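You operate a simulated robot arm through the tools that you are given. There is no shell and no other tool. Be economical: measure what you need, move in short steps, check, and stop when the job is done.

You run a simulated two-armed robot. Do the job below in one go: nothing can be reset, and whatever is moved stays where it is left.

JOB
Close the gripper on the 38 mm gauge block till its lamp is green.
Fine: chalk holder off the slide tray onto the bench, tray pushed home. Set down upright: white chalk holder, what you pick out.

Only the result counts: the job must be done as asked and must still hold three seconds after the hand-in. Knocking over, shifting, dropping, spilling or breaking anything else fails it.

ROBOT AND FRAMES
Two 7-joint arms with two-finger parallel grippers on one trunk, on a base that drives. Base frame: it is fixed to the floor where the robot stands at the start and does not move with it; the origin is under the middle of the robot, x ahead of it, y to its left, z up. Units: m, degrees, N and s.
The left shoulder is at the start at [0.03, 0.119, 1.035], the right one opposite. With the tool pointing down near the work surface each hand reaches from about 0.28 to 0.68 m from the robot's upright axis, wherever it stands, measured 20 degrees to its own side. Places, roughly: finger holder [0.6, -0.2, 1]; fixed finger [0.6, -0.1, 1]; open part of the service bench [0.5, 0.2, 0.9]; rails of the yellow slide tray [0.5, -0.1, 0.9]; yellow slide tray [0.5, -0.1, 0.9]. Payload 3.43 kg a hand.
Tool frame (each hand has its own): the origin (TCP) lies between the finger pads and is the grasp point; the fingertips stand 0.03 m ahead of it; z points along the fingers, y is the line along which they close. The gripper opens to 0.094 m. The fingers are 0.028 m wide and 0.01 m thick; the gripper's body (0.05 by 0.096 m) begins 0.055 m behind the TCP.
Orientation is that of the tool frame in the base frame, as a unit quaternion [w, x, y, z]. With the fingers straight down and closing along the base's y, the tool's x points along the base's -x, its y along +y and its z along -z.

CONTROLS
- The arms move only by the tool apply_moves. It takes "left_plan", "right_plan" or both (then of equal length, played together; a hand with none holds still); each is text: rows parted by semicolons, each of 7 numbers parted by spaces: the shift along the base's x, y, z in units of 400 mm (1.0 is 400 mm), then the turn, a rotation vector about the base's x, y, z in units of 60 degrees (1.0 is 60 degrees), then the gripper command, from -1 (fully open) to 1 (shut), values between in proportion. In form: dx dy dz rx ry rz hand; .... A call has 1 to 12 rows; each row is the pose to reach, as a shift and turn from the pose commanded when the call began. A call with a number of a shift or a turn outside -1 to 1 is refused whole. Each row takes 0.2 s and may step no farther than 0.05 m and 8.6 degrees from the row before; otherwise, or with a gripper value out of range, the whole call is refused. Where a pose cannot be reached the arm comes as near as it can. A force on the tool above 40 N (or 10 N above the force at the start of the call, whichever is more), or a blocked arm, ends the call early, and 0.2 s more pass. The fingers move at their own pace (about 0.072 m/s each) and stop on an object; they squeeze with about 44 N. The grip force told is the motor's: it shows also when the fingers shut on nothing. Time passes only in rows, and 0.2 s behind the last, so rows that repeat a pose let the fingers close. It gives the time, the measured TCP pose, the force on the tool (base axes), the opening and the grip force at its end, in the units of the frame above (readings bear some noise), with the torque about the TCP (base axes, N m) and any sound that the robot's microphone picked up.
- Cameras (640 x 400 px; columns grow to the right, rows downward): "scene" is now at [0.0346, 0.0004, 1.7351]; the picture's right is [-0.06, -1.00, 0.00], its down [-0.85, 0.05, -0.53] and it looks along [0.53, -0.03, -0.85] (base axes); focal length 296 px, centre (320, 200). "left" rides on the left gripper at [0.076, -0.014, -0.102] in its tool frame; the picture's right is [0.18, 0.98, 0.00], its down [-0.75, 0.14, -0.64] and it looks along [-0.63, 0.12, 0.77] (tool axes); focal length 243 px, centre (320, 200). "right" rides on the right gripper at [0.076, 0.014, -0.103] in its tool frame; the picture's right is [-0.18, 0.98, 0.00], its down [-0.75, -0.14, -0.64] and it looks along [-0.63, -0.12, 0.77] (tool axes); focal length 243 px, centre (320, 200). There is no depth. A picture from a camera that has moved, and an enlarged one, comes with that camera's place and axes in the base frame and with its lens. The place of the scene camera against the robot may be out by one fixed shift of up to 0.012 m in any direction.
- capture(camera): a new picture of that camera. The clock stands still meanwhile.
- move_column(by): slides the trunk up (or, below 0, down) by that many m; the arms and the scene camera ride with it, the base frame stays. It gives what a move gives, with no picture.
- steer(legs): drives the robot by 1 to 6 legs, each [ahead, turn to the left] in m and degrees, along the robot's own axes; the way and the turn of a leg run together, so that a leg with both is an arc; at most 1.5 m and 180 degrees a leg. The arms and the cameras ride along, it lands a little off, and it stops where it bumps. It gives what a move gives.
- aim_head(pan, tilt): turns the head with the scene camera to pan (to the left, within 143 degrees either way) and tilt (down, from -29 to 69), counted from straight ahead of the robot. It gives what a move gives.
- close_up(camera, box): a new picture of the part [left, top, right, bottom] of that camera's present view, enlarged. The clock stands still meanwhile.
- hand_in(): hands the job in; it is judged then, once.

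Go step by step. Nothing tells you exact positions but the pictures and the camera data: compare them with the known pose of the tool, close in by small moves and look again before you grip or let go. The budget is 120 turns and 108 pictures, counting those below and the enlarged ones. Unless the task says otherwise, let go and move clear before handing in, and close with one line.

The tools are called after "Request:" as name(argument=value, ...) on one line, values as JSON. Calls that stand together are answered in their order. apply_moves: Moves the arms, as the interface text tells. Its arguments: {"type":"object","properties":{"left_plan":{"type":"string"},"right_plan":{"type":"string"}},"required":[]} The other tools are called the same way: move_column (by) slides the trunk up or down; steer (legs) drives the base; aim_head (pan, tilt) turns the head that bears the scene camera; capture (camera) takes a picture; close_up (camera, box) takes an enlarged picture of a part of a camera's view; hand_in () hands the job in.

At the start:

```text
t: 0.0
left_eef_pos: [0.4186, 0.096, 1.2431]
left_tcp_rot: [0.0, 0.0, 1.0, 0.001]
left_wrist_force: [-0.4, 0.8, -0.4]
left_moment: [0.0, 0.01, -0.01]
left_gripper_width: 0.0939
left_grip_force: 0.1
right_eef_pos: [0.3499, -0.2522, 1.3104]
right_tcp_rot: [0.001, 0.0, 1.0, 0.0]
right_wrist_force: [1.1, 0.4, 0.1]
right_moment: [0.0, 0.0, -0.04]
right_gripper_width: 0.0939
right_grip_force: 0.1
trunk travel left (down, up): [-0.3, 0.11]
robot x, y, heading: [0.004, -0.0018, 0.3]
head pan, tilt: [-3.3, 57.9]
```

scene: 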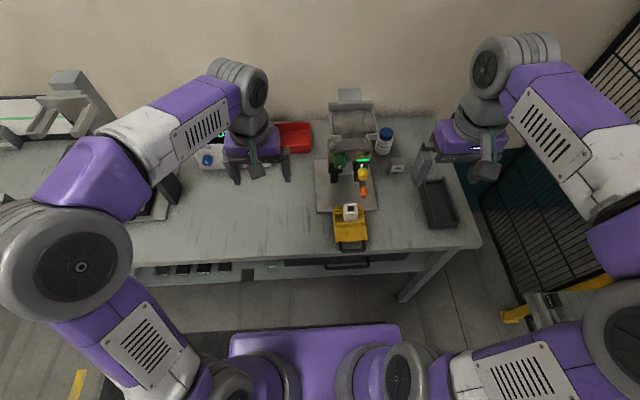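
right: 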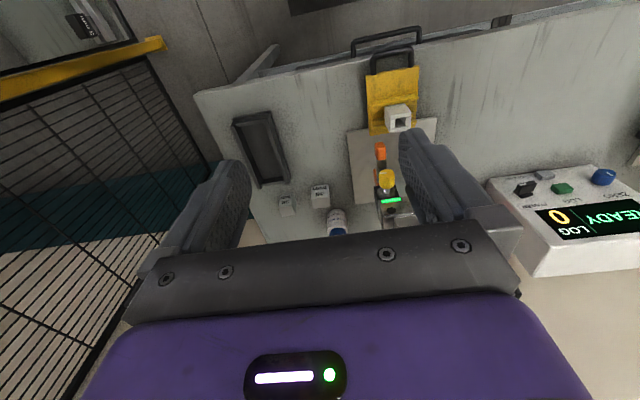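
left: 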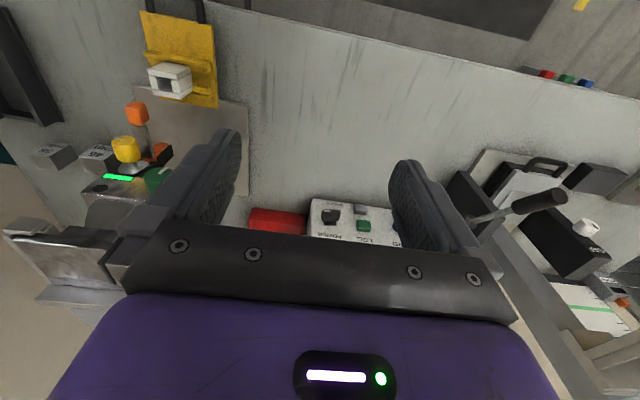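

I see a bench with a gripper-like device, small labelled blocks, and a yellow slide tray with a white holder on it. I'll enlarge the pictures to make out the device and labels.

Request:
close_up(camera="scene", box=[300, 80, 480, 260])

Request:
close_up(camera="right", box=[220, 20, 460, 250])

Request:
close_up(camera="left", box=[0, 0, 260, 300])

```text
2.22 times, centred on (390, 170) of scene
camera zoom: at [0.0346, 0.0004, 1.7351], right [-0.06, -1.0, 0.0], down [-0.85, 0.05, -0.53], along [0.53, -0.03, -0.85], focal length 659 px, centre (164, 267)
```

zoom: 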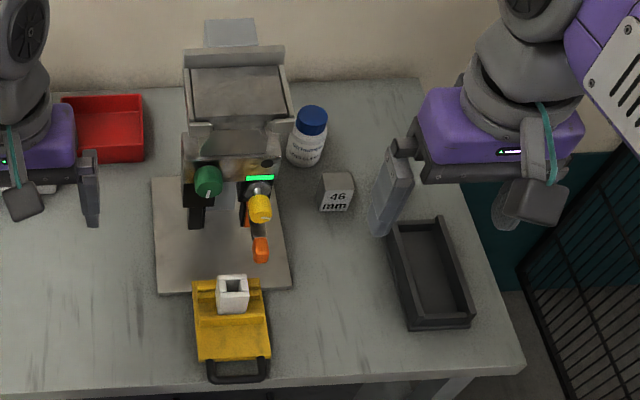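

```text
1.74 times, centred on (340, 135) of right
camera zoom: at [0.2726, -0.2373, 1.4123], right [0.19, 0.98, 0.0], down [0.75, -0.14, 0.64], along [0.63, -0.12, -0.77], focal length 422 px, centre (285, 313)
```

zoom: 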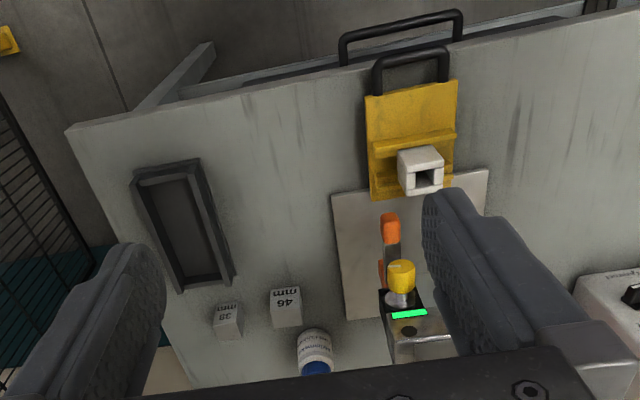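

```text
1.33 times, centred on (130, 150) of left
camera zoom: at [0.3431, 0.082, 1.3469], right [-0.18, 0.98, 0.0], down [0.75, 0.14, 0.64], along [0.63, 0.12, -0.77], focal length 324 px, centre (573, 267)
```

zoom: 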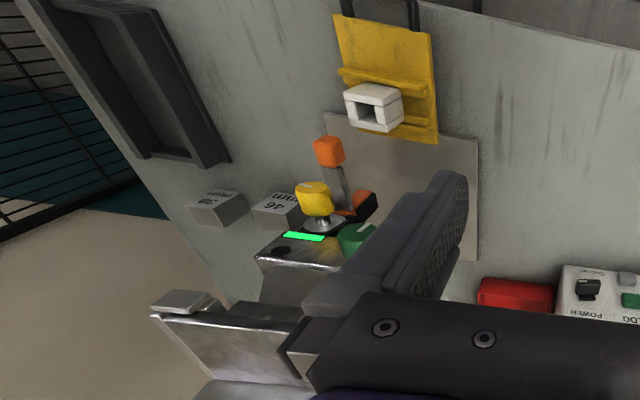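

The device is a bench gripper with fixed finger, a finger holder, a yellow knob, a green knob, an orange lever and a lamp. Blocks "46 mm" and one more ("38 mm") stand to its right. I'll move the right hand nearer for a better view.

Request:
apply_moves(right_plan="0 0.08 -0.06 0 0 0 -1; 0 0.16 -0.12 0 0 0 -1; 0 0.24 -0.2 0 0 0 -1; 0 0.28 -0.3 0 0 0 -1")

Request:
capture(camera="right")

Request:
close_up(camera="right", box=[220, 0, 420, 240])

```text
t: 1.0
left_eef_pos: [0.4186, 0.0945, 1.2438]
left_tcp_rot: [0.0, 0.0, 1.0, 0.0]
left_wrist_force: [0.5, -1.3, 1.0]
left_moment: [-0.01, 0.0, -0.04]
left_gripper_width: 0.0939
left_grip_force: 0.0
right_eef_pos: [0.3503, -0.1389, 1.1882]
right_tcp_rot: [0.001, 0.001, 1.0, 0.0]
right_wrist_force: [-0.4, 0.0, -0.2]
right_moment: [-0.04, -0.02, 0.04]
right_gripper_width: 0.0941
right_grip_force: 0.0
trunk travel left (down, up): [-0.3, 0.11]
robot x, y, heading: [0.0002, -0.0029, -0.2]
head pan, tilt: [-3.3, 57.9]
```

```text
101 pictures are left
camera right: at [0.2738, -0.1255, 1.2913], right [0.19, 0.98, 0.0], down [0.75, -0.14, 0.64], along [0.63, -0.12, -0.77], focal length 243 px, centre (320, 200)
```

right: 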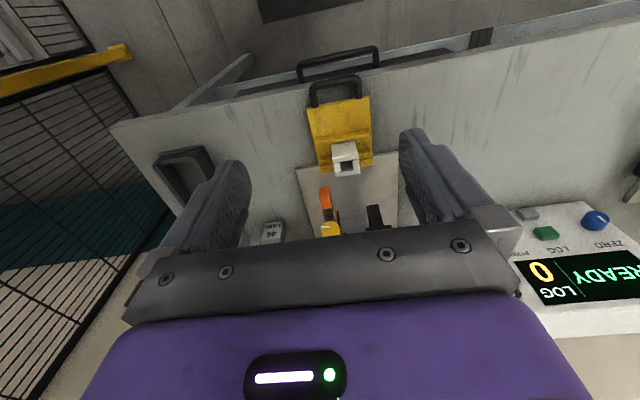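

```text
1.67 times, centred on (320, 120) of right
camera zoom: at [0.2738, -0.1255, 1.2913], right [0.19, 0.98, 0.0], down [0.75, -0.14, 0.64], along [0.63, -0.12, -0.77], focal length 404 px, centre (320, 333)
```

zoom: 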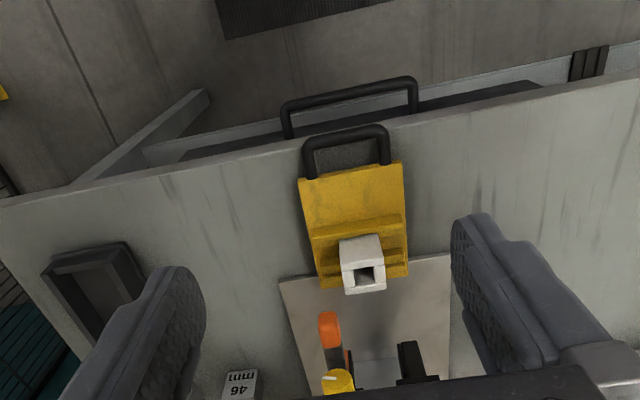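

The wrist camera is blocked by its own body here. The scene camera enlarged tightly may show the device better.

Request:
close_up(camera="scene", box=[310, 80, 410, 190])

Request:
capture(camera="scene")

```text
3.64 times, centred on (360, 135) of scene
camera zoom: at [0.0352, 0.0004, 1.735], right [-0.06, -1.0, 0.0], down [-0.85, 0.05, -0.53], along [0.53, -0.03, -0.85], focal length 1078 px, centre (174, 436)
```

zoom: 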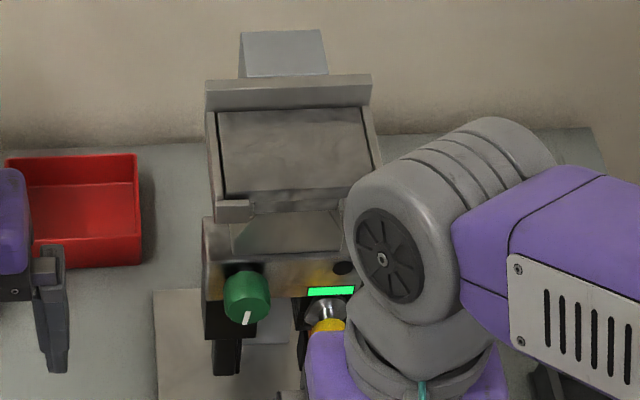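

```text
98 pictures are left
camera scene: at [0.0352, 0.0004, 1.735], right [-0.06, -1.0, 0.0], down [-0.85, 0.05, -0.53], along [0.53, -0.03, -0.85], focal length 296 px, centre (320, 200)
```

scene: 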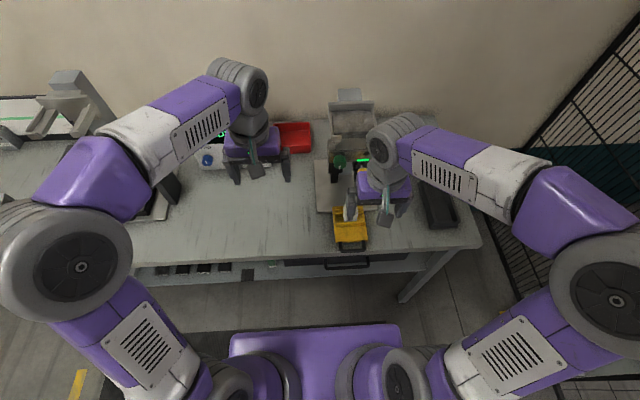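

Now the right arm blocks the view. I'll move it back out to the right, drop the trunk and level the head to see the device from the front.

Request:
apply_moves(right_plan="0 -0.1 0.1 0 0 0 -1; 0 -0.2 0.15 0 0 0 -1; 0 -0.3 0.2 0 0 0 -1; 0 -0.4 0.25 0 0 0 -1; 0 -0.5 0.25 0 0 0 -1")

Request:
move_column(by=-0.1)

Request:
aim_head(pan=-12, tilt=50)

Request:
capture(camera="scene")

```text
refused: row 1 steps farther than a row can; nothing moved
```

```text
t: 2.3
left_eef_pos: [0.4189, 0.0954, 1.1428]
left_tcp_rot: [0.0, -0.001, 1.0, 0.001]
left_wrist_force: [-0.4, -1.0, -0.2]
left_moment: [-0.01, -0.03, 0.05]
left_gripper_width: 0.094
left_grip_force: 0.1
right_eef_pos: [0.349, -0.1406, 1.0901]
right_tcp_rot: [0.001, 0.001, 1.0, 0.001]
right_wrist_force: [-0.6, 1.3, 0.2]
right_moment: [0.01, -0.03, -0.04]
right_gripper_width: 0.0941
right_grip_force: 0.1
trunk travel left (down, up): [-0.2, 0.21]
robot x, y, heading: [-0.0013, -0.0025, 0.0]
head pan, tilt: [-3.3, 57.9]
```

```text
t: 3.0
left_eef_pos: [0.4186, 0.0948, 1.142]
left_tcp_rot: [0.001, 0.0, 1.0, 0.0]
left_wrist_force: [0.4, 0.6, -0.3]
left_moment: [0.0, 0.05, -0.02]
left_gripper_width: 0.0939
left_grip_force: 0.0
right_eef_pos: [0.3495, -0.1397, 1.0896]
right_tcp_rot: [0.001, 0.0, 1.0, 0.0]
right_wrist_force: [-0.2, -0.1, -0.3]
right_moment: [-0.01, -0.03, 0.01]
right_gripper_width: 0.0941
right_grip_force: 0.1
trunk travel left (down, up): [-0.2, 0.21]
robot x, y, heading: [-0.0025, 0.0008, -0.1]
head pan, tilt: [-12.0, 50.0]
```

```text
97 pictures are left
camera scene: at [0.0411, -0.0115, 1.6451], right [-0.21, -0.98, 0.0], down [-0.75, 0.16, -0.64], along [0.63, -0.13, -0.77], focal length 296 px, centre (320, 200)
```

scene: 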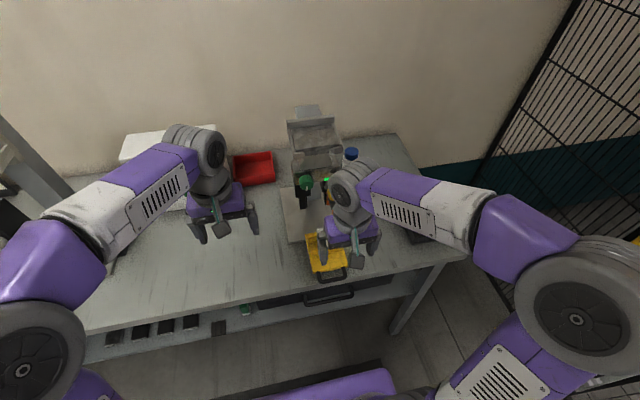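

Request:
apply_moves(right_plan="0 -0.08 0.08 0 0 0 -1; 0 -0.16 0.16 0 0 0 -1; 0 -0.26 0.2 0 0 0 -1; 0 -0.36 0.24 0 0 0 -1; 0 -0.46 0.24 0 0 0 -1;0 -0.56 0.24 0 0 0 -1")

Request:
capture(camera="scene")

Request:
close_up(camera="scene", box=[280, 120, 380, 220])

```text
t: 4.4
left_eef_pos: [0.4182, 0.0938, 1.1422]
left_tcp_rot: [-0.001, 0.0, 1.0, 0.0]
left_wrist_force: [0.3, 0.2, -0.1]
left_moment: [0.01, 0.02, -0.03]
left_gripper_width: 0.0939
left_grip_force: 0.1
right_eef_pos: [0.3525, -0.3641, 1.1862]
right_tcp_rot: [0.0, 0.002, 1.0, 0.001]
right_wrist_force: [-0.6, -0.2, 0.6]
right_moment: [0.06, -0.04, -0.03]
right_gripper_width: 0.094
right_grip_force: 0.0
trunk travel left (down, up): [-0.2, 0.21]
robot x, y, heading: [0.0011, -0.0004, 0.1]
head pan, tilt: [-12.0, 50.0]
```

```text
96 pictures are left
camera scene: at [0.0412, -0.0124, 1.6451], right [-0.21, -0.98, 0.0], down [-0.75, 0.16, -0.64], along [0.63, -0.13, -0.77], focal length 296 px, centre (320, 200)
```

scene: 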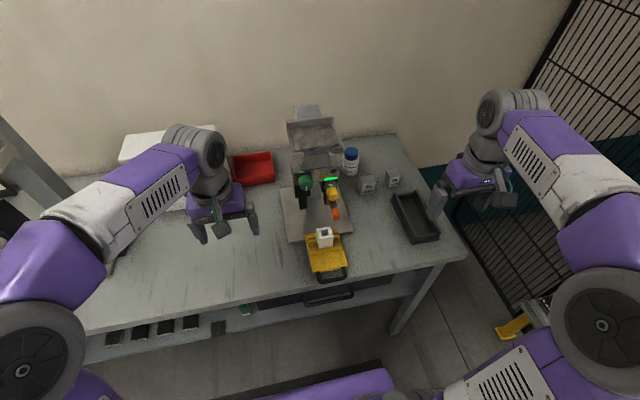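

```text
4.00 times, centred on (330, 170) of scene
camera zoom: at [0.0412, -0.0124, 1.6451], right [-0.21, -0.98, 0.0], down [-0.75, 0.16, -0.64], along [0.63, -0.13, -0.77], focal length 1186 px, centre (280, 320)
```

zoom: 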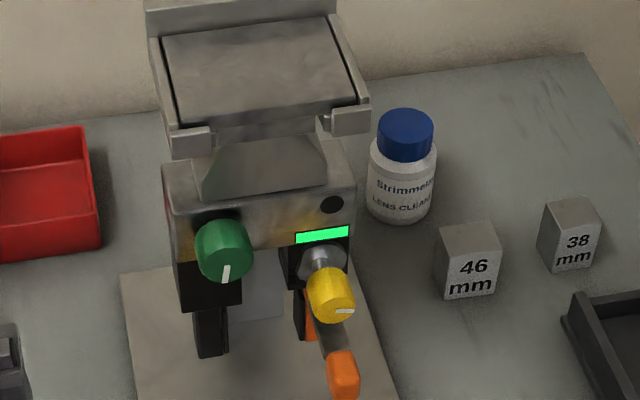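

Now it's clear: left finger under a green knob, right finger holder with yellow knob, orange lever and lit lamp; 46 and 38 mm blocks to the right. I'll get a lower view of the device and a detail of tray and holder.

Request:
apply_moves(left_plan="0 0.08 0.08 0 0 0 -1; 0 0.16 0.16 0 0 0 -1; 0 0.22 0.25 0 0 0 -1; 0 0.25 0.35 0 0 0 -1; 0 0.25 0.45 0 0 0 -1", right_plan="0 0 0.08 0 0 0 -1; 0 0 0.16 0 0 0 -1; 0 0 0.25 0 0 0 -1; 0 0 0.35 0 0 0 -1; 0 0 0.45 0 0 0 -1")

Request:
move_column(by=-0.2)

Request:
aim_head(pan=-12, tilt=42)

Request:
capture(camera="scene")

```text
t: 5.6
left_eef_pos: [0.4152, 0.194, 1.3238]
left_tcp_rot: [-0.001, 0.0, 1.0, 0.001]
left_wrist_force: [0.2, -0.6, 0.2]
left_moment: [0.02, -0.03, -0.01]
left_gripper_width: 0.0941
left_grip_force: 0.1
right_eef_pos: [0.3481, -0.3658, 1.3254]
right_tcp_rot: [0.0, 0.001, 1.0, 0.0]
right_wrist_force: [0.6, 0.1, -0.4]
right_moment: [-0.01, -0.01, 0.01]
right_gripper_width: 0.094
right_grip_force: 0.1
right hand out of reach, approached as far as the arm can: row 5
trunk travel left (down, up): [-0.2, 0.21]
robot x, y, heading: [-0.0024, 0.0011, 0.1]
head pan, tilt: [-12.0, 50.0]
```

```text
t: 7.8
left_eef_pos: [0.4152, 0.1942, 1.1225]
left_tcp_rot: [0.0, 0.0, 1.0, 0.0]
left_wrist_force: [0.9, 0.4, -0.1]
left_moment: [0.01, 0.0, 0.01]
left_gripper_width: 0.0939
left_grip_force: 0.1
right_eef_pos: [0.3484, -0.3647, 1.1255]
right_tcp_rot: [0.001, 0.001, 1.0, 0.0]
right_wrist_force: [-0.8, 0.7, 0.1]
right_moment: [0.01, -0.03, -0.02]
right_gripper_width: 0.0941
right_grip_force: 0.0
trunk travel left (down, up): [0.0, 0.41]
robot x, y, heading: [-0.0008, 0.0006, -0.1]
head pan, tilt: [-12.0, 50.0]
```

```text
t: 8.5
left_eef_pos: [0.4153, 0.1953, 1.1229]
left_tcp_rot: [0.0, 0.0, 1.0, 0.0]
left_wrist_force: [-0.9, 0.5, 0.2]
left_moment: [0.02, 0.02, 0.0]
left_gripper_width: 0.0941
left_grip_force: 0.1
right_eef_pos: [0.3491, -0.364, 1.1251]
right_tcp_rot: [0.0, 0.0, 1.0, 0.0]
right_wrist_force: [-0.1, 0.4, -0.1]
right_moment: [-0.01, 0.0, -0.02]
right_gripper_width: 0.094
right_grip_force: 0.1
trunk travel left (down, up): [0.0, 0.41]
robot x, y, heading: [0.0002, -0.0002, -0.1]
head pan, tilt: [-12.0, 42.0]
```

```text
94 pictures are left
camera scene: at [0.0475, -0.013, 1.4563], right [-0.21, -0.98, 0.0], down [-0.65, 0.14, -0.74], along [0.73, -0.15, -0.67], focal length 296 px, centre (320, 200)
```

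scene: 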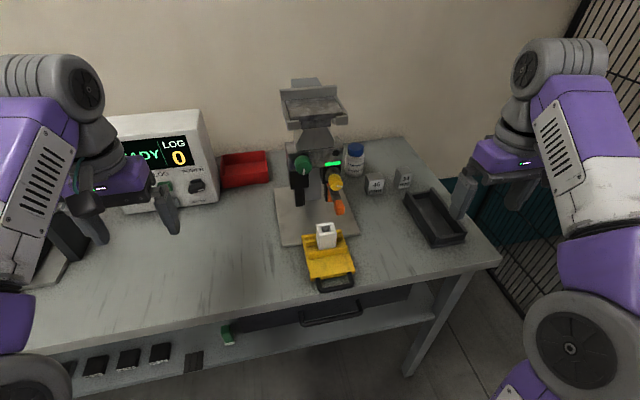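

Request:
close_up(camera="scene", box=[275, 75, 375, 230])

Request:
close_up(camera="scene", box=[280, 145, 360, 220])

Request:
close_up(camera="scene", box=[280, 210, 370, 300])

```text
2.58 times, centred on (325, 152) of scene
camera zoom: at [0.0475, -0.013, 1.4563], right [-0.21, -0.98, 0.0], down [-0.65, 0.14, -0.74], along [0.73, -0.15, -0.67], focal length 765 px, centre (307, 323)
```

zoom: 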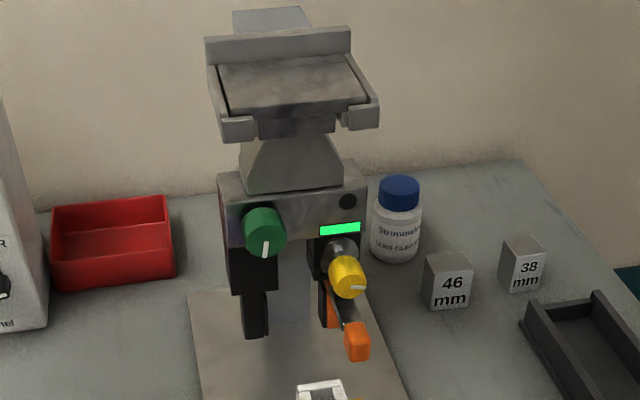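

```text
5.33 times, centred on (320, 182) of scene
camera zoom: at [0.0475, -0.013, 1.4563], right [-0.21, -0.98, 0.0], down [-0.65, 0.14, -0.74], along [0.73, -0.15, -0.67], focal length 1581 px, centre (320, 293)
```

zoom: 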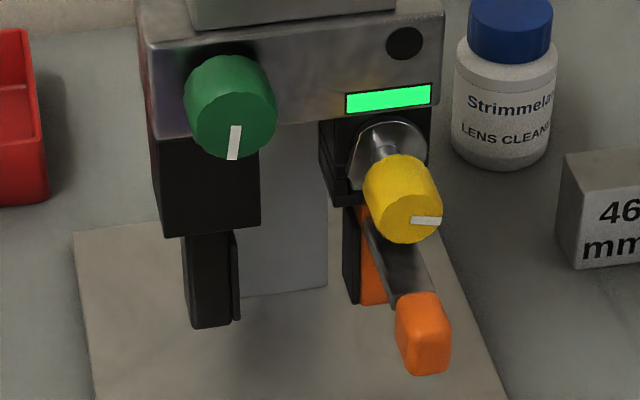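

```text
4.44 times, centred on (325, 255) of scene
camera zoom: at [0.0475, -0.013, 1.4563], right [-0.21, -0.98, 0.0], down [-0.65, 0.14, -0.74], along [0.73, -0.15, -0.67], focal length 1317 px, centre (298, -44)
```

zoom: 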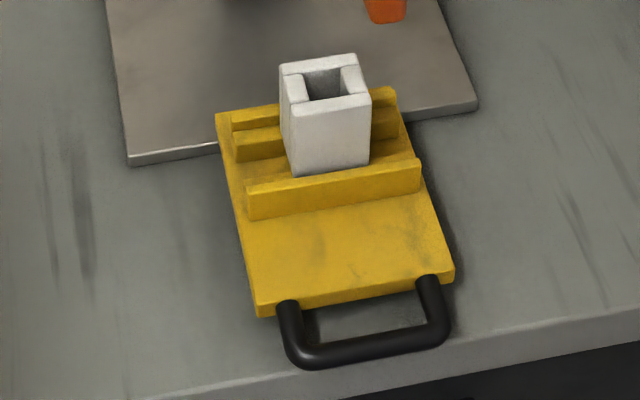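

I can see the device well, but need a close front view. I'll bring the right hand in front, pitched up so that its camera looks level at the fingers.

Request:
apply_moves(right_plan="0 0.08 0.02 0 -0.133 0 -1; 0 0.16 0.04 0 -0.267 0 -1; 0 0.24 0.06 0 -0.4 0 -1; 0 0.32 0.08 0 -0.533 0 -1; 0 0.4 0.08 0 -0.667 0 -1; 0 0.44 0.08 0 -0.667 0 -1")

Request:
capture(camera="right")

```text
t: 9.9
left_eef_pos: [0.416, 0.195, 1.1227]
left_tcp_rot: [0.0, 0.001, 1.0, 0.0]
left_wrist_force: [-0.1, 0.0, -0.2]
left_moment: [-0.02, 0.02, -0.02]
left_gripper_width: 0.0941
left_grip_force: 0.1
right_eef_pos: [0.3488, -0.1864, 1.1561]
right_tcp_rot: [0.343, 0.001, 0.939, 0.0]
right_wrist_force: [0.3, -0.9, -0.6]
right_moment: [-0.03, -0.01, -0.01]
right_gripper_width: 0.094
right_grip_force: 0.0
trunk travel left (down, up): [0.0, 0.41]
robot x, y, heading: [0.0011, 0.0051, 0.1]
head pan, tilt: [-12.0, 42.0]
```

```text
90 pictures are left
camera right: at [0.2252, -0.1731, 1.1855], right [0.14, 0.98, 0.12], down [0.16, -0.14, 0.98], along [0.98, -0.12, -0.18], focal length 243 px, centre (320, 200)
```

right: 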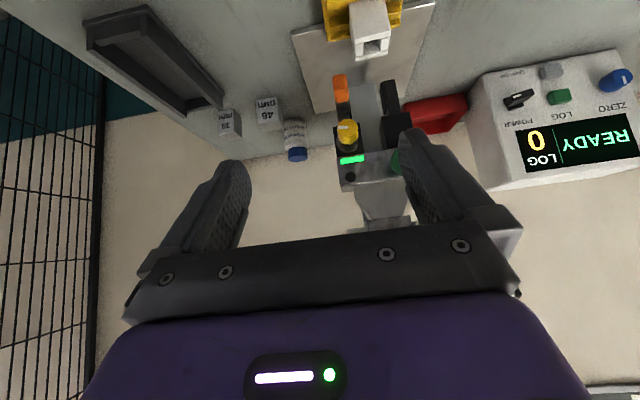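

Request:
close_up(camera="right", box=[310, 60, 430, 210])

Request:
close_up(camera="right", box=[440, 40, 640, 200])

Request:
close_up(camera="right", box=[270, 0, 460, 120])

```text
2.67 times, centred on (370, 135) of right
camera zoom: at [0.2252, -0.1731, 1.1855], right [0.14, 0.98, 0.12], down [0.16, -0.14, 0.98], along [0.98, -0.12, -0.18], focal length 647 px, centre (187, 373)
```

zoom: 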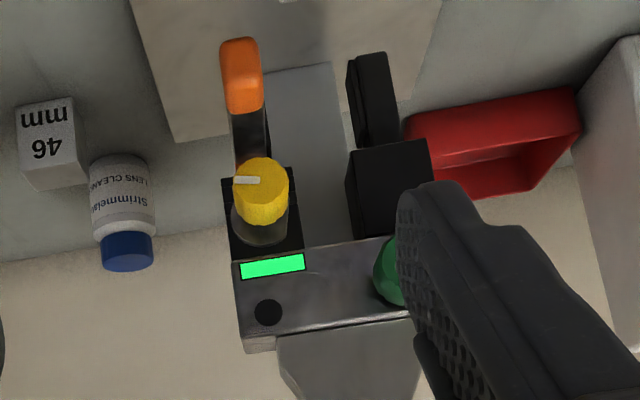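

```text
2.50 times, centred on (540, 120) of right
camera zoom: at [0.2252, -0.1731, 1.1855], right [0.14, 0.98, 0.12], down [0.16, -0.14, 0.98], along [0.98, -0.12, -0.18], focal length 606 px, centre (-230, 400)
```

zoom: 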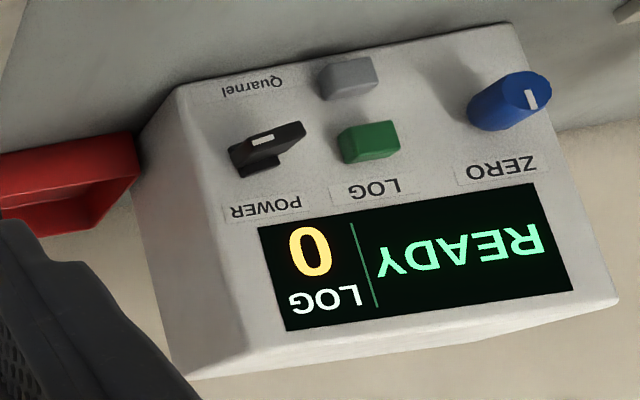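

```text
3.33 times, centred on (365, 60) of right
camera zoom: at [0.2252, -0.1731, 1.1855], right [0.14, 0.98, 0.12], down [0.16, -0.14, 0.98], along [0.98, -0.12, -0.18], focal length 809 px, centre (170, 667)
```

zoom: 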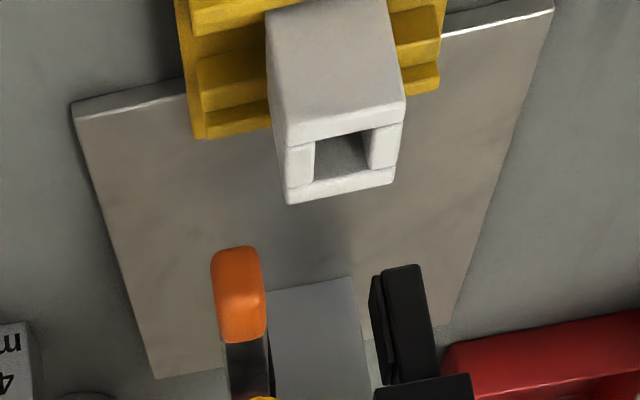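

The "finger holder" carries a lamp strip, yellow knob and orange lever; a dark disc sits beside the strip. I'll lower the camera to see finger heights and triangulate.

Request:
apply_moves(right_plan="0 0 -0.1 0 -0.09 0 -1; 0 0 -0.2 0 -0.2 0 -1; 0 0 -0.25 0 -0.25 0 -1")

Request:
capture(camera="right")

Request:
close_up(camera="right", box=[300, 90, 420, 240])

```text
t: 10.7
left_eef_pos: [0.4145, 0.1945, 1.1229]
left_tcp_rot: [0.0, 0.001, 1.0, 0.0]
left_wrist_force: [0.6, -0.4, -0.6]
left_moment: [-0.01, -0.01, 0.01]
left_gripper_width: 0.0938
left_grip_force: 0.1
right_eef_pos: [0.3488, -0.1882, 1.0595]
right_tcp_rot: [0.463, 0.001, 0.886, 0.0]
right_wrist_force: [0.2, -0.1, 0.0]
right_moment: [0.0, -0.02, 0.0]
right_gripper_width: 0.0939
right_grip_force: 0.0
trunk travel left (down, up): [0.0, 0.41]
robot x, y, heading: [-0.0019, -0.0034, -0.4]
head pan, tilt: [-12.0, 42.0]
```

```text
86 pictures are left
camera right: at [0.2225, -0.1746, 1.0543], right [0.11, 0.98, 0.15], down [-0.1, -0.14, 0.98], along [0.99, -0.12, 0.08], focal length 243 px, centre (320, 200)
```

right: 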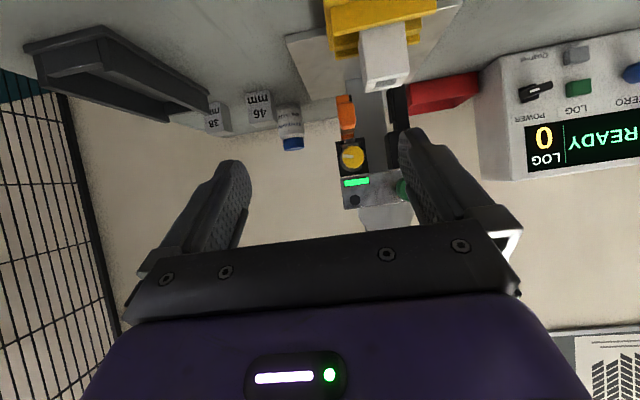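

```text
2.67 times, centred on (360, 165) of right
camera zoom: at [0.2225, -0.1746, 1.0543], right [0.11, 0.98, 0.15], down [-0.1, -0.14, 0.98], along [0.99, -0.12, 0.08], focal length 647 px, centre (213, 293)
```

zoom: 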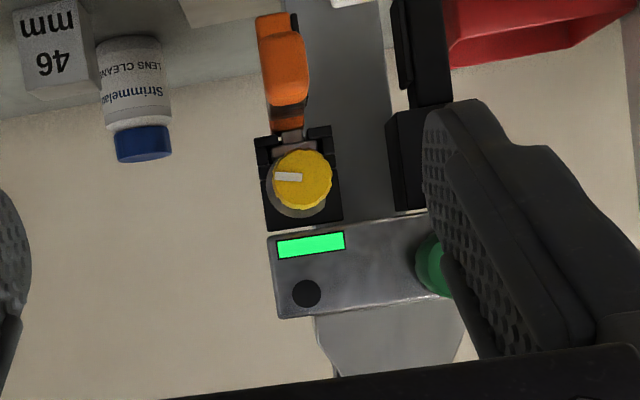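

The level view shows the finger holder beneath a bar, its knob facing the robot and the lever hinged under it. I'll look at it from the right side to understand the lever and finger.

Request:
apply_moves(right_plan="0.02 -0.08 0.02 0 0 0.12 -1; 0.05 -0.16 0.04 0 0 0.24 -1; 0.09 -0.25 0.06 0 0 0.36 -1; 0.13 -0.34 0.07 0 0 0.48 -1; 0.17 -0.42 0.07 0 0 0.6 -1; 0.21 -0.5 0.07 0 0 0.72 -1; 0.25 -0.58 0.07 0 0 0.83 -1")

Request:
capture(camera="right")

```text
t: 12.3
left_eef_pos: [0.4174, 0.1979, 1.1216]
left_tcp_rot: [-0.002, -0.001, 1.0, 0.0]
left_wrist_force: [1.6, 2.0, -1.6]
left_moment: [-0.12, 0.1, -0.01]
left_gripper_width: 0.0942
left_grip_force: 0.0
right_eef_pos: [0.4511, -0.4205, 1.084]
right_tcp_rot: [0.418, -0.373, 0.805, 0.195]
right_wrist_force: [0.3, 1.4, -0.5]
right_moment: [-0.08, 0.04, 0.02]
right_gripper_width: 0.0939
right_grip_force: 0.0
trunk travel left (down, up): [0.0, 0.41]
robot x, y, heading: [0.0016, -0.0, 0.2]
head pan, tilt: [-12.0, 42.0]
```

```text
84 pictures are left
camera right: at [0.3579, -0.5084, 1.0804], right [-0.68, 0.72, 0.15], down [0.05, -0.16, 0.99], along [0.73, 0.68, 0.07], focal length 243 px, centre (320, 200)
```

right: 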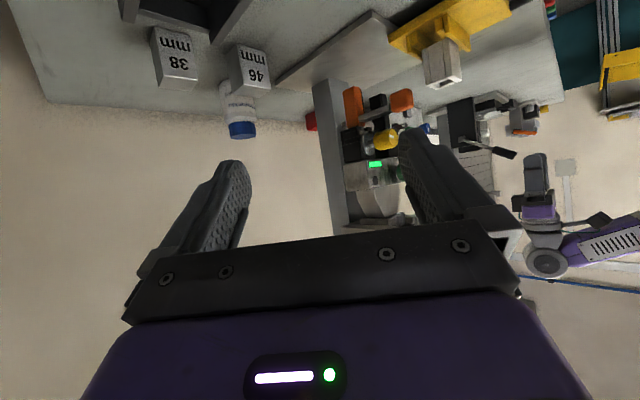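

Request:
close_up(camera="right", box=[270, 70, 430, 230])

Request:
close_up(camera="right", box=[360, 0, 560, 120])

```text
2.50 times, centred on (350, 150) of right
camera zoom: at [0.3579, -0.5084, 1.0804], right [-0.68, 0.72, 0.15], down [0.05, -0.16, 0.99], along [0.73, 0.68, 0.07], focal length 606 px, centre (245, 325)
```

zoom: 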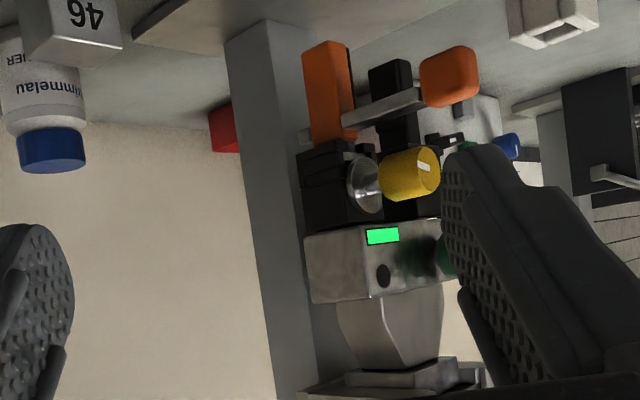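

```text
3.20 times, centred on (460, 60) of right
camera zoom: at [0.3579, -0.5084, 1.0804], right [-0.68, 0.72, 0.15], down [0.05, -0.16, 0.99], along [0.73, 0.68, 0.07], focal length 776 px, centre (-128, 648)
```

zoom: 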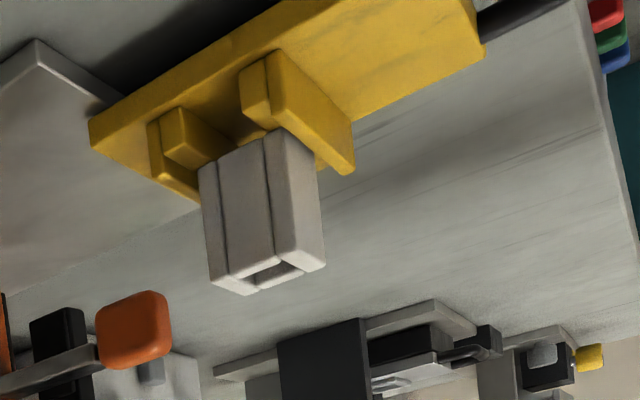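

So: the orange finger hangs from the holder with a handle bar toward the robot, the black finger is fixed, and the tray (now blocked by the chalk holder) shuttles in under the fingers. The 38 block is about [0.68,-0.41], beyond vertical reach, so I'll raise the trunk and check the room ahead of the base.

Request:
apply_moves(right_plan="-0.04 -0.02 0 0 0 -0.12 -1; -0.08 -0.02 0 0 0 -0.24 -1; -0.12 -0.02 0 0 0 -0.36 -1; -0.16 -0.02 0 0 0 -0.48 -1; -0.2 -0.02 0 0 0 -0.6 -1; -0.22 -0.02 0 0 0 -0.72 -1; -0.24 -0.02 0 0 0 -0.833 -1")

Request:
move_column(by=0.25)

Request:
apply_moves(right_plan="0 0 0 0 0.13 0 -1; 0 0 0 0 0.26 0 -1; 0 0 0 0 0.39 0 -1; 0 0 0 0 0.52 0 -1; 0 0 0 0 0.65 0 -1; 0 0 0 0 0.78 0 -1; 0 0 0 0 0.917 0 -1")

Request:
aim_head(pan=-8, tilt=66)

Request:
capture(camera="scene")

```text
t: 13.9
left_eef_pos: [0.4147, 0.1944, 1.1233]
left_tcp_rot: [0.0, 0.001, 1.0, 0.0]
left_wrist_force: [-0.3, -0.2, -0.2]
left_moment: [0.01, 0.01, 0.01]
left_gripper_width: 0.0942
left_grip_force: 0.0
right_eef_pos: [0.3535, -0.4306, 1.0848]
right_tcp_rot: [0.462, 0.004, 0.887, 0.0]
right_wrist_force: [0.6, -0.3, 0.5]
right_moment: [0.0, -0.02, -0.02]
right_gripper_width: 0.094
right_grip_force: 0.0
trunk travel left (down, up): [0.0, 0.41]
robot x, y, heading: [0.0013, -0.0011, -0.1]
head pan, tilt: [-12.0, 42.0]
```

```text
t: 16.5
left_eef_pos: [0.4159, 0.1948, 1.372]
left_tcp_rot: [0.0, 0.0, 1.0, 0.001]
left_wrist_force: [-0.7, 0.1, 0.5]
left_moment: [0.02, -0.02, 0.03]
left_gripper_width: 0.0942
left_grip_force: 0.1
right_eef_pos: [0.3536, -0.431, 1.3346]
right_tcp_rot: [0.463, 0.002, 0.886, 0.0]
right_wrist_force: [0.8, -0.4, 0.0]
right_moment: [0.0, 0.01, -0.03]
right_gripper_width: 0.0938
right_grip_force: 0.1
trunk travel left (down, up): [-0.25, 0.16]
robot x, y, heading: [-0.003, -0.0004, -0.3]
head pan, tilt: [-12.0, 42.0]
```

```text
t: 18.1
left_eef_pos: [0.4164, 0.1948, 1.3721]
left_tcp_rot: [-0.001, 0.0, 1.0, 0.0]
left_wrist_force: [0.2, -0.2, 0.0]
left_moment: [0.0, 0.01, 0.02]
left_gripper_width: 0.0941
left_grip_force: 0.0
right_eef_pos: [0.3536, -0.4299, 1.3345]
right_tcp_rot: [-0.001, 0.002, 1.0, -0.001]
right_wrist_force: [0.1, 0.3, -0.4]
right_moment: [0.02, 0.02, 0.0]
right_gripper_width: 0.0941
right_grip_force: 0.0
trunk travel left (down, up): [-0.25, 0.16]
robot x, y, heading: [-0.0023, 0.0004, 0.2]
head pan, tilt: [-12.0, 42.0]
```

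```text
t: 18.9
left_eef_pos: [0.4156, 0.1946, 1.3722]
left_tcp_rot: [0.0, 0.0, 1.0, 0.0]
left_wrist_force: [-1.3, -0.2, 0.4]
left_moment: [0.01, -0.04, 0.01]
left_gripper_width: 0.0942
left_grip_force: 0.2
right_eef_pos: [0.3533, -0.4291, 1.3365]
right_tcp_rot: [0.001, 0.002, 1.0, -0.001]
right_wrist_force: [-0.1, -0.2, 0.4]
right_moment: [0.02, -0.06, 0.02]
right_gripper_width: 0.094
right_grip_force: 0.1
trunk travel left (down, up): [-0.25, 0.16]
robot x, y, heading: [-0.002, -0.0009, -0.1]
head pan, tilt: [-8.0, 66.0]
```

```text
81 pictures are left
camera scene: at [0.0248, -0.0039, 1.676], right [-0.14, -0.99, 0.0], down [-0.9, 0.13, -0.41], along [0.4, -0.06, -0.91], focal length 296 px, centre (320, 200)
```

scene: 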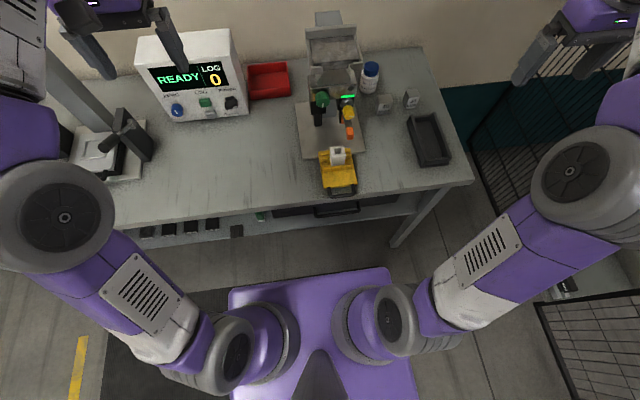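

Base front seems at about x 0.28 and low; the bench edge is at 0.37 with open space under it. I'll drive 0.10 ahead.

Request:
steer(legs=[[0.1, 0]])

Request:
capture(camera="scene")

Request:
capture(camera="right")

```text
t: 20.1
left_eef_pos: [0.5139, 0.1942, 1.3726]
left_tcp_rot: [-0.001, 0.001, 1.0, 0.0]
left_wrist_force: [-0.5, -0.9, 0.3]
left_moment: [-0.01, 0.02, 0.03]
left_gripper_width: 0.0941
left_grip_force: 0.0
right_eef_pos: [0.4517, -0.4295, 1.3372]
right_tcp_rot: [0.001, 0.003, 1.0, -0.002]
right_wrist_force: [0.3, 0.0, 0.7]
right_moment: [-0.01, 0.01, 0.0]
right_gripper_width: 0.094
right_grip_force: 0.0
trunk travel left (down, up): [-0.25, 0.16]
robot x, y, heading: [0.0998, 0.0027, 0.0]
head pan, tilt: [-8.0, 66.0]
```

```text
80 pictures are left
camera scene: at [0.1236, -0.004, 1.676], right [-0.14, -0.99, 0.0], down [-0.9, 0.13, -0.41], along [0.4, -0.06, -0.91], focal length 296 px, centre (320, 200)
```

scene: 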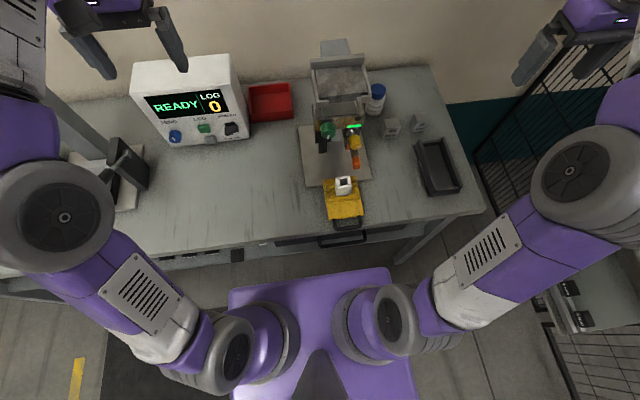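

```text
79 pictures are left
camera right: at [0.3755, -0.4162, 1.4375], right [0.19, 0.98, 0.0], down [0.75, -0.14, 0.64], along [0.63, -0.12, -0.77], focal length 243 px, centre (320, 200)
```

right: 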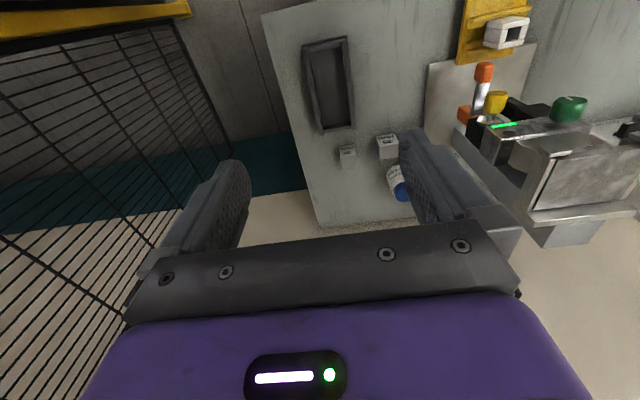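

Enough room. Now the chalk holder: I'll bring the left hand above it (about [0.49,-0.13]) and look with its camera.

Request:
apply_moves(left_plan="-0.01 -0.09 -0.06 0 0 0 -1; -0.02 -0.18 -0.12 0 0 0 -1; -0.03 -0.27 -0.18 0 0 0 -1; -0.04 -0.36 -0.24 0 0 0 -1; -0.05 -0.45 -0.3 0 0 0 -1; -0.06 -0.54 -0.36 0 0 0 -1; -0.07 -0.63 -0.42 0 0 0 -1; -0.07 -0.72 -0.48 0 0 0 -1; -0.07 -0.81 -0.54 0 0 0 -1")

Request:
capture(camera="left")

Request:
capture(camera="scene")

```text
t: 22.1
left_eef_pos: [0.4856, -0.1318, 1.1584]
left_tcp_rot: [0.0, 0.0, 1.0, 0.0]
left_wrist_force: [-0.6, -0.7, -0.2]
left_moment: [0.02, -0.03, 0.01]
left_gripper_width: 0.0939
left_grip_force: 0.0
right_eef_pos: [0.4525, -0.4315, 1.3343]
right_tcp_rot: [0.001, 0.002, 1.0, -0.001]
right_wrist_force: [-0.4, -0.4, -0.1]
right_moment: [0.03, 0.03, 0.03]
right_gripper_width: 0.0941
right_grip_force: 0.2
trunk travel left (down, up): [-0.25, 0.16]
robot x, y, heading: [0.0967, -0.0035, -0.2]
head pan, tilt: [-8.0, 66.0]
```

```text
78 pictures are left
camera left: at [0.4103, -0.1445, 1.2627], right [-0.18, 0.98, 0.0], down [0.75, 0.14, 0.64], along [0.63, 0.12, -0.77], focal length 243 px, centre (320, 200)
```

left: 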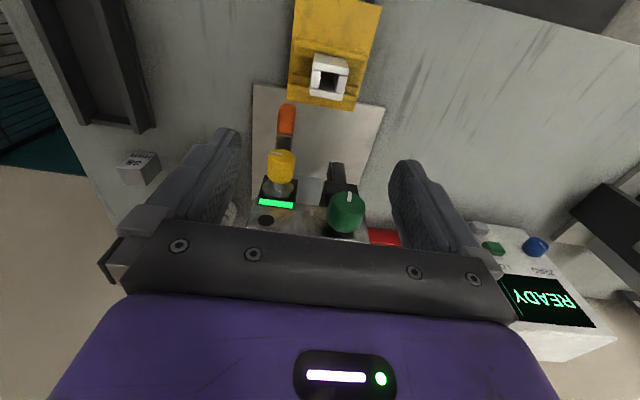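

```text
77 pictures are left
camera scene: at [0.1236, -0.0055, 1.6759], right [-0.14, -0.99, 0.0], down [-0.9, 0.13, -0.41], along [0.4, -0.06, -0.91], focal length 296 px, centre (320, 200)
```

scene: 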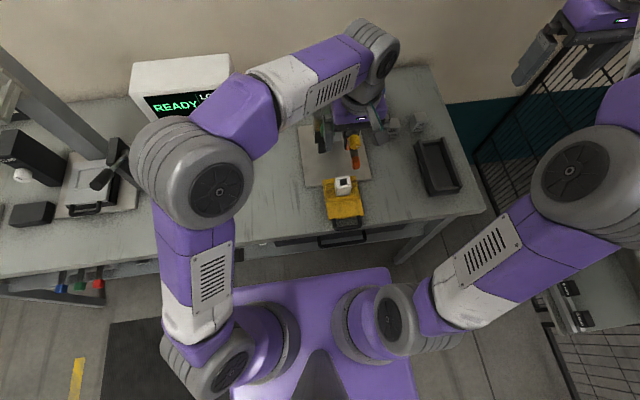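

Request:
close_up(camera="left", box=[270, 0, 400, 120])

```text
3.33 times, centred on (335, 60) of left
camera zoom: at [0.4103, -0.1445, 1.2627], right [-0.18, 0.98, 0.0], down [0.75, 0.14, 0.64], along [0.63, 0.12, -0.77], focal length 809 px, centre (270, 667)
```

zoom: 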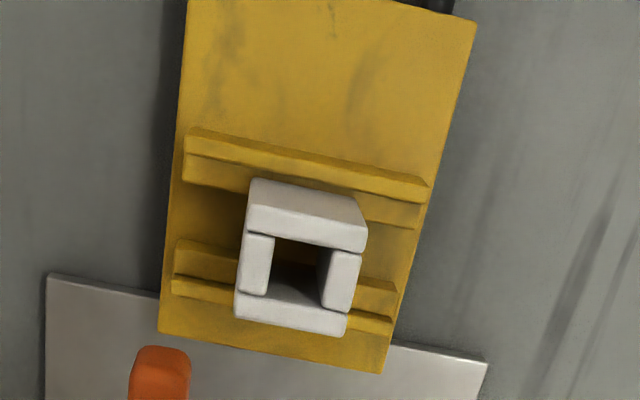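

Holder top is centred near [0.484,-0.120], roughly 36×40 mm, top about z 0.958. The orange handle is close behind, so I'll come down slightly to its near side and check.

Request:
apply_moves(left_plan="-0.01 0.03 -0.1 0 0 0 -1; -0.02 0.03 -0.2 0 0 0 -1; -0.02 0.03 -0.3 0 0 0 -1; -0.02 0.03 -0.37 0 0 0 -1")

Request:
capture(camera="left")

Request:
close_up(camera="scene", box=[290, 100, 400, 240])

```text
t: 23.1
left_eef_pos: [0.4777, -0.1175, 1.0118]
left_tcp_rot: [0.001, 0.001, 1.0, 0.001]
left_wrist_force: [-0.2, 0.7, 0.6]
left_moment: [0.02, 0.0, 0.0]
left_gripper_width: 0.0942
left_grip_force: 0.1
right_eef_pos: [0.4505, -0.4309, 1.3355]
right_tcp_rot: [0.001, 0.003, 1.0, -0.003]
right_wrist_force: [0.7, -1.0, -0.2]
right_moment: [0.04, 0.0, -0.01]
right_gripper_width: 0.0938
right_grip_force: 0.0
trunk travel left (down, up): [-0.25, 0.16]
robot x, y, heading: [0.0988, 0.0004, -0.1]
head pan, tilt: [-8.0, 66.0]
```

```text
75 pictures are left
camera left: at [0.4017, -0.1307, 1.1153], right [-0.18, 0.98, 0.0], down [0.75, 0.14, 0.64], along [0.63, 0.12, -0.77], focal length 243 px, centre (320, 200)
```

left: 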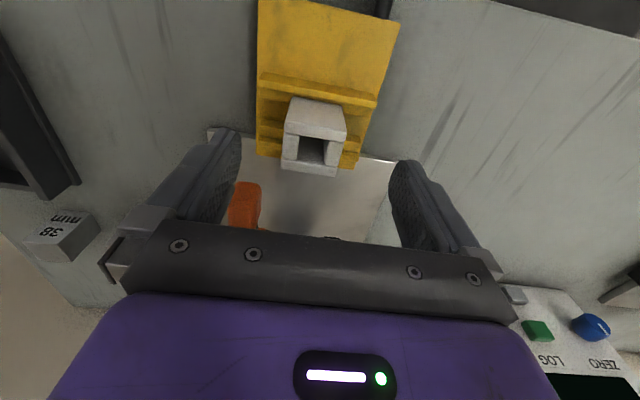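

```text
2.86 times, centred on (345, 170) of scene
camera zoom: at [0.1234, -0.0044, 1.676], right [-0.14, -0.99, 0.0], down [-0.9, 0.13, -0.41], along [0.4, -0.06, -0.91], focal length 847 px, centre (249, 286)
```

zoom: 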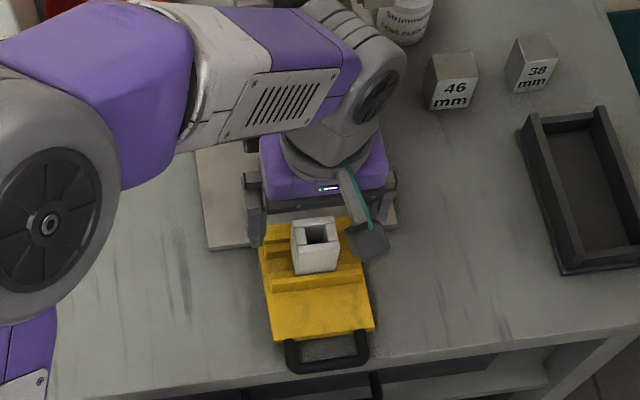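

Holder top is nearer z 0.968, centre [0.481,-0.120]; aligned. Going down to TCP z≈0.958 and closing.

Request:
apply_moves(left_plan="0 -0.005 -0.05 0 0 0 -1; 0 -0.005 -0.1 0 0 0 -1; 0 -0.005 -0.135 0 0 0 -1; 0 -0.005 -0.135 0 0 0 -1")

Request:
capture(camera="left")

```text
t: 24.1
left_eef_pos: [0.4766, -0.1183, 0.9568]
left_tcp_rot: [0.001, 0.002, 1.0, 0.0]
left_wrist_force: [0.0, -0.5, 0.4]
left_moment: [0.01, -0.05, 0.03]
left_gripper_width: 0.0939
left_grip_force: 0.1
right_eef_pos: [0.4509, -0.4305, 1.3348]
right_tcp_rot: [0.001, 0.002, 1.0, -0.002]
right_wrist_force: [-0.4, -0.6, -0.3]
right_moment: [0.0, 0.02, -0.02]
right_gripper_width: 0.0938
right_grip_force: 0.1
trunk travel left (down, up): [-0.25, 0.16]
robot x, y, heading: [0.0986, -0.0042, -0.1]
head pan, tilt: [-8.0, 66.0]
```

```text
73 pictures are left
camera left: at [0.4007, -0.133, 1.0601], right [-0.18, 0.98, 0.0], down [0.75, 0.14, 0.64], along [0.63, 0.12, -0.77], focal length 243 px, centre (320, 200)
```

left: 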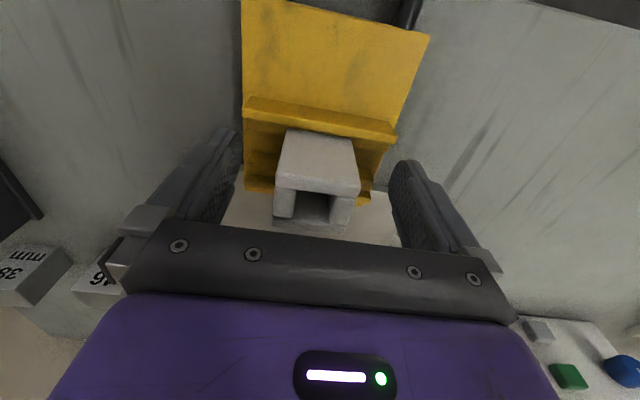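

Request:
apply_moves(left_plan="0 0 0 0 0 0 0.4; 0 0 0 0 0 0 0.4; 0 0 0 0 0 0 0.4; 0 0 0 0 0 0 0.4")

```text
t: 25.1
left_eef_pos: [0.4769, -0.1192, 0.9567]
left_tcp_rot: [0.001, 0.001, 1.0, -0.001]
left_wrist_force: [-0.5, 0.6, -0.2]
left_moment: [0.0, -0.04, 0.03]
left_gripper_width: 0.0438
left_grip_force: 43.6
right_eef_pos: [0.4512, -0.4307, 1.335]
right_tcp_rot: [0.001, 0.003, 1.0, -0.001]
right_wrist_force: [0.1, 0.5, -0.2]
right_moment: [0.01, -0.02, 0.01]
right_gripper_width: 0.0941
right_grip_force: 0.0
trunk travel left (down, up): [-0.25, 0.16]
robot x, y, heading: [0.1025, -0.0005, -0.0]
head pan, tilt: [-8.0, 66.0]
```

Gripped (43.8 mm). Lifting straight up and carrying it left to the open bench.

Request:
apply_moves(left_plan="0 0 0.04 0 0 0 0.4; 0 0 0.1 0 0 0 0.4; 0 0 0.18 0 0 0 0.4; 0 0 0.26 0 0 0 0.4; 0 0.1 0.28 0 0 0 0.4; 0 0.2 0.28 0 0 0 0.4; 0 0.3 0.28 0 0 0 0.4; 0 0.4 0.28 0 0 0 0.4; 0 0.5 0.28 0 0 0 0.4; 0 0.57 0.28 0 0 0 0.4")

Request:
capture(camera="scene")

Request:
capture(camera="left")

```text
t: 27.3
left_eef_pos: [0.4801, 0.1106, 1.0681]
left_tcp_rot: [0.0, 0.001, 1.0, 0.001]
left_wrist_force: [0.3, -0.1, -0.1]
left_moment: [-0.02, 0.04, 0.01]
left_gripper_width: 0.0434
left_grip_force: 43.8
right_eef_pos: [0.4502, -0.4303, 1.3341]
right_tcp_rot: [0.001, 0.003, 1.0, -0.002]
right_wrist_force: [-0.4, 0.5, -0.4]
right_moment: [0.01, 0.01, 0.01]
right_gripper_width: 0.0941
right_grip_force: 0.1
trunk travel left (down, up): [-0.25, 0.16]
robot x, y, heading: [0.0986, 0.0031, -0.1]
head pan, tilt: [-8.0, 66.0]
```

```text
72 pictures are left
camera scene: at [0.1233, -0.0035, 1.676], right [-0.14, -0.99, 0.0], down [-0.9, 0.13, -0.41], along [0.4, -0.06, -0.91], focal length 296 px, centre (320, 200)
```

scene: 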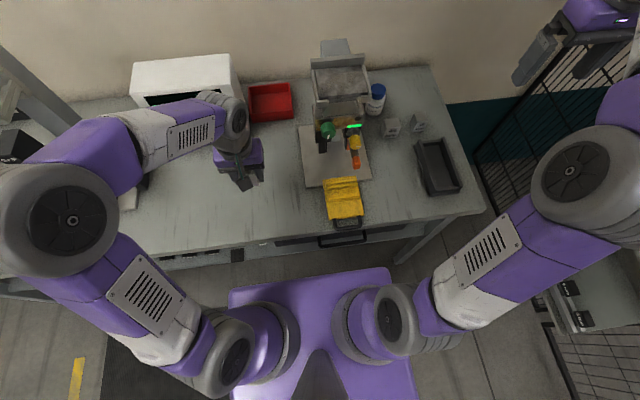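

```text
71 pictures are left
camera left: at [0.4054, 0.0964, 1.1726], right [-0.18, 0.98, 0.0], down [0.75, 0.14, 0.64], along [0.63, 0.12, -0.77], focal length 243 px, centre (320, 200)
```

left: 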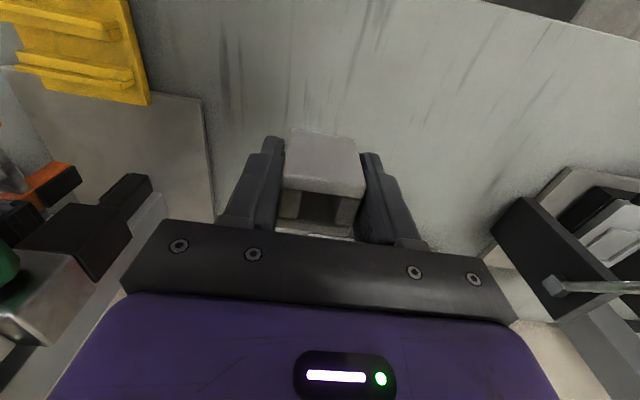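

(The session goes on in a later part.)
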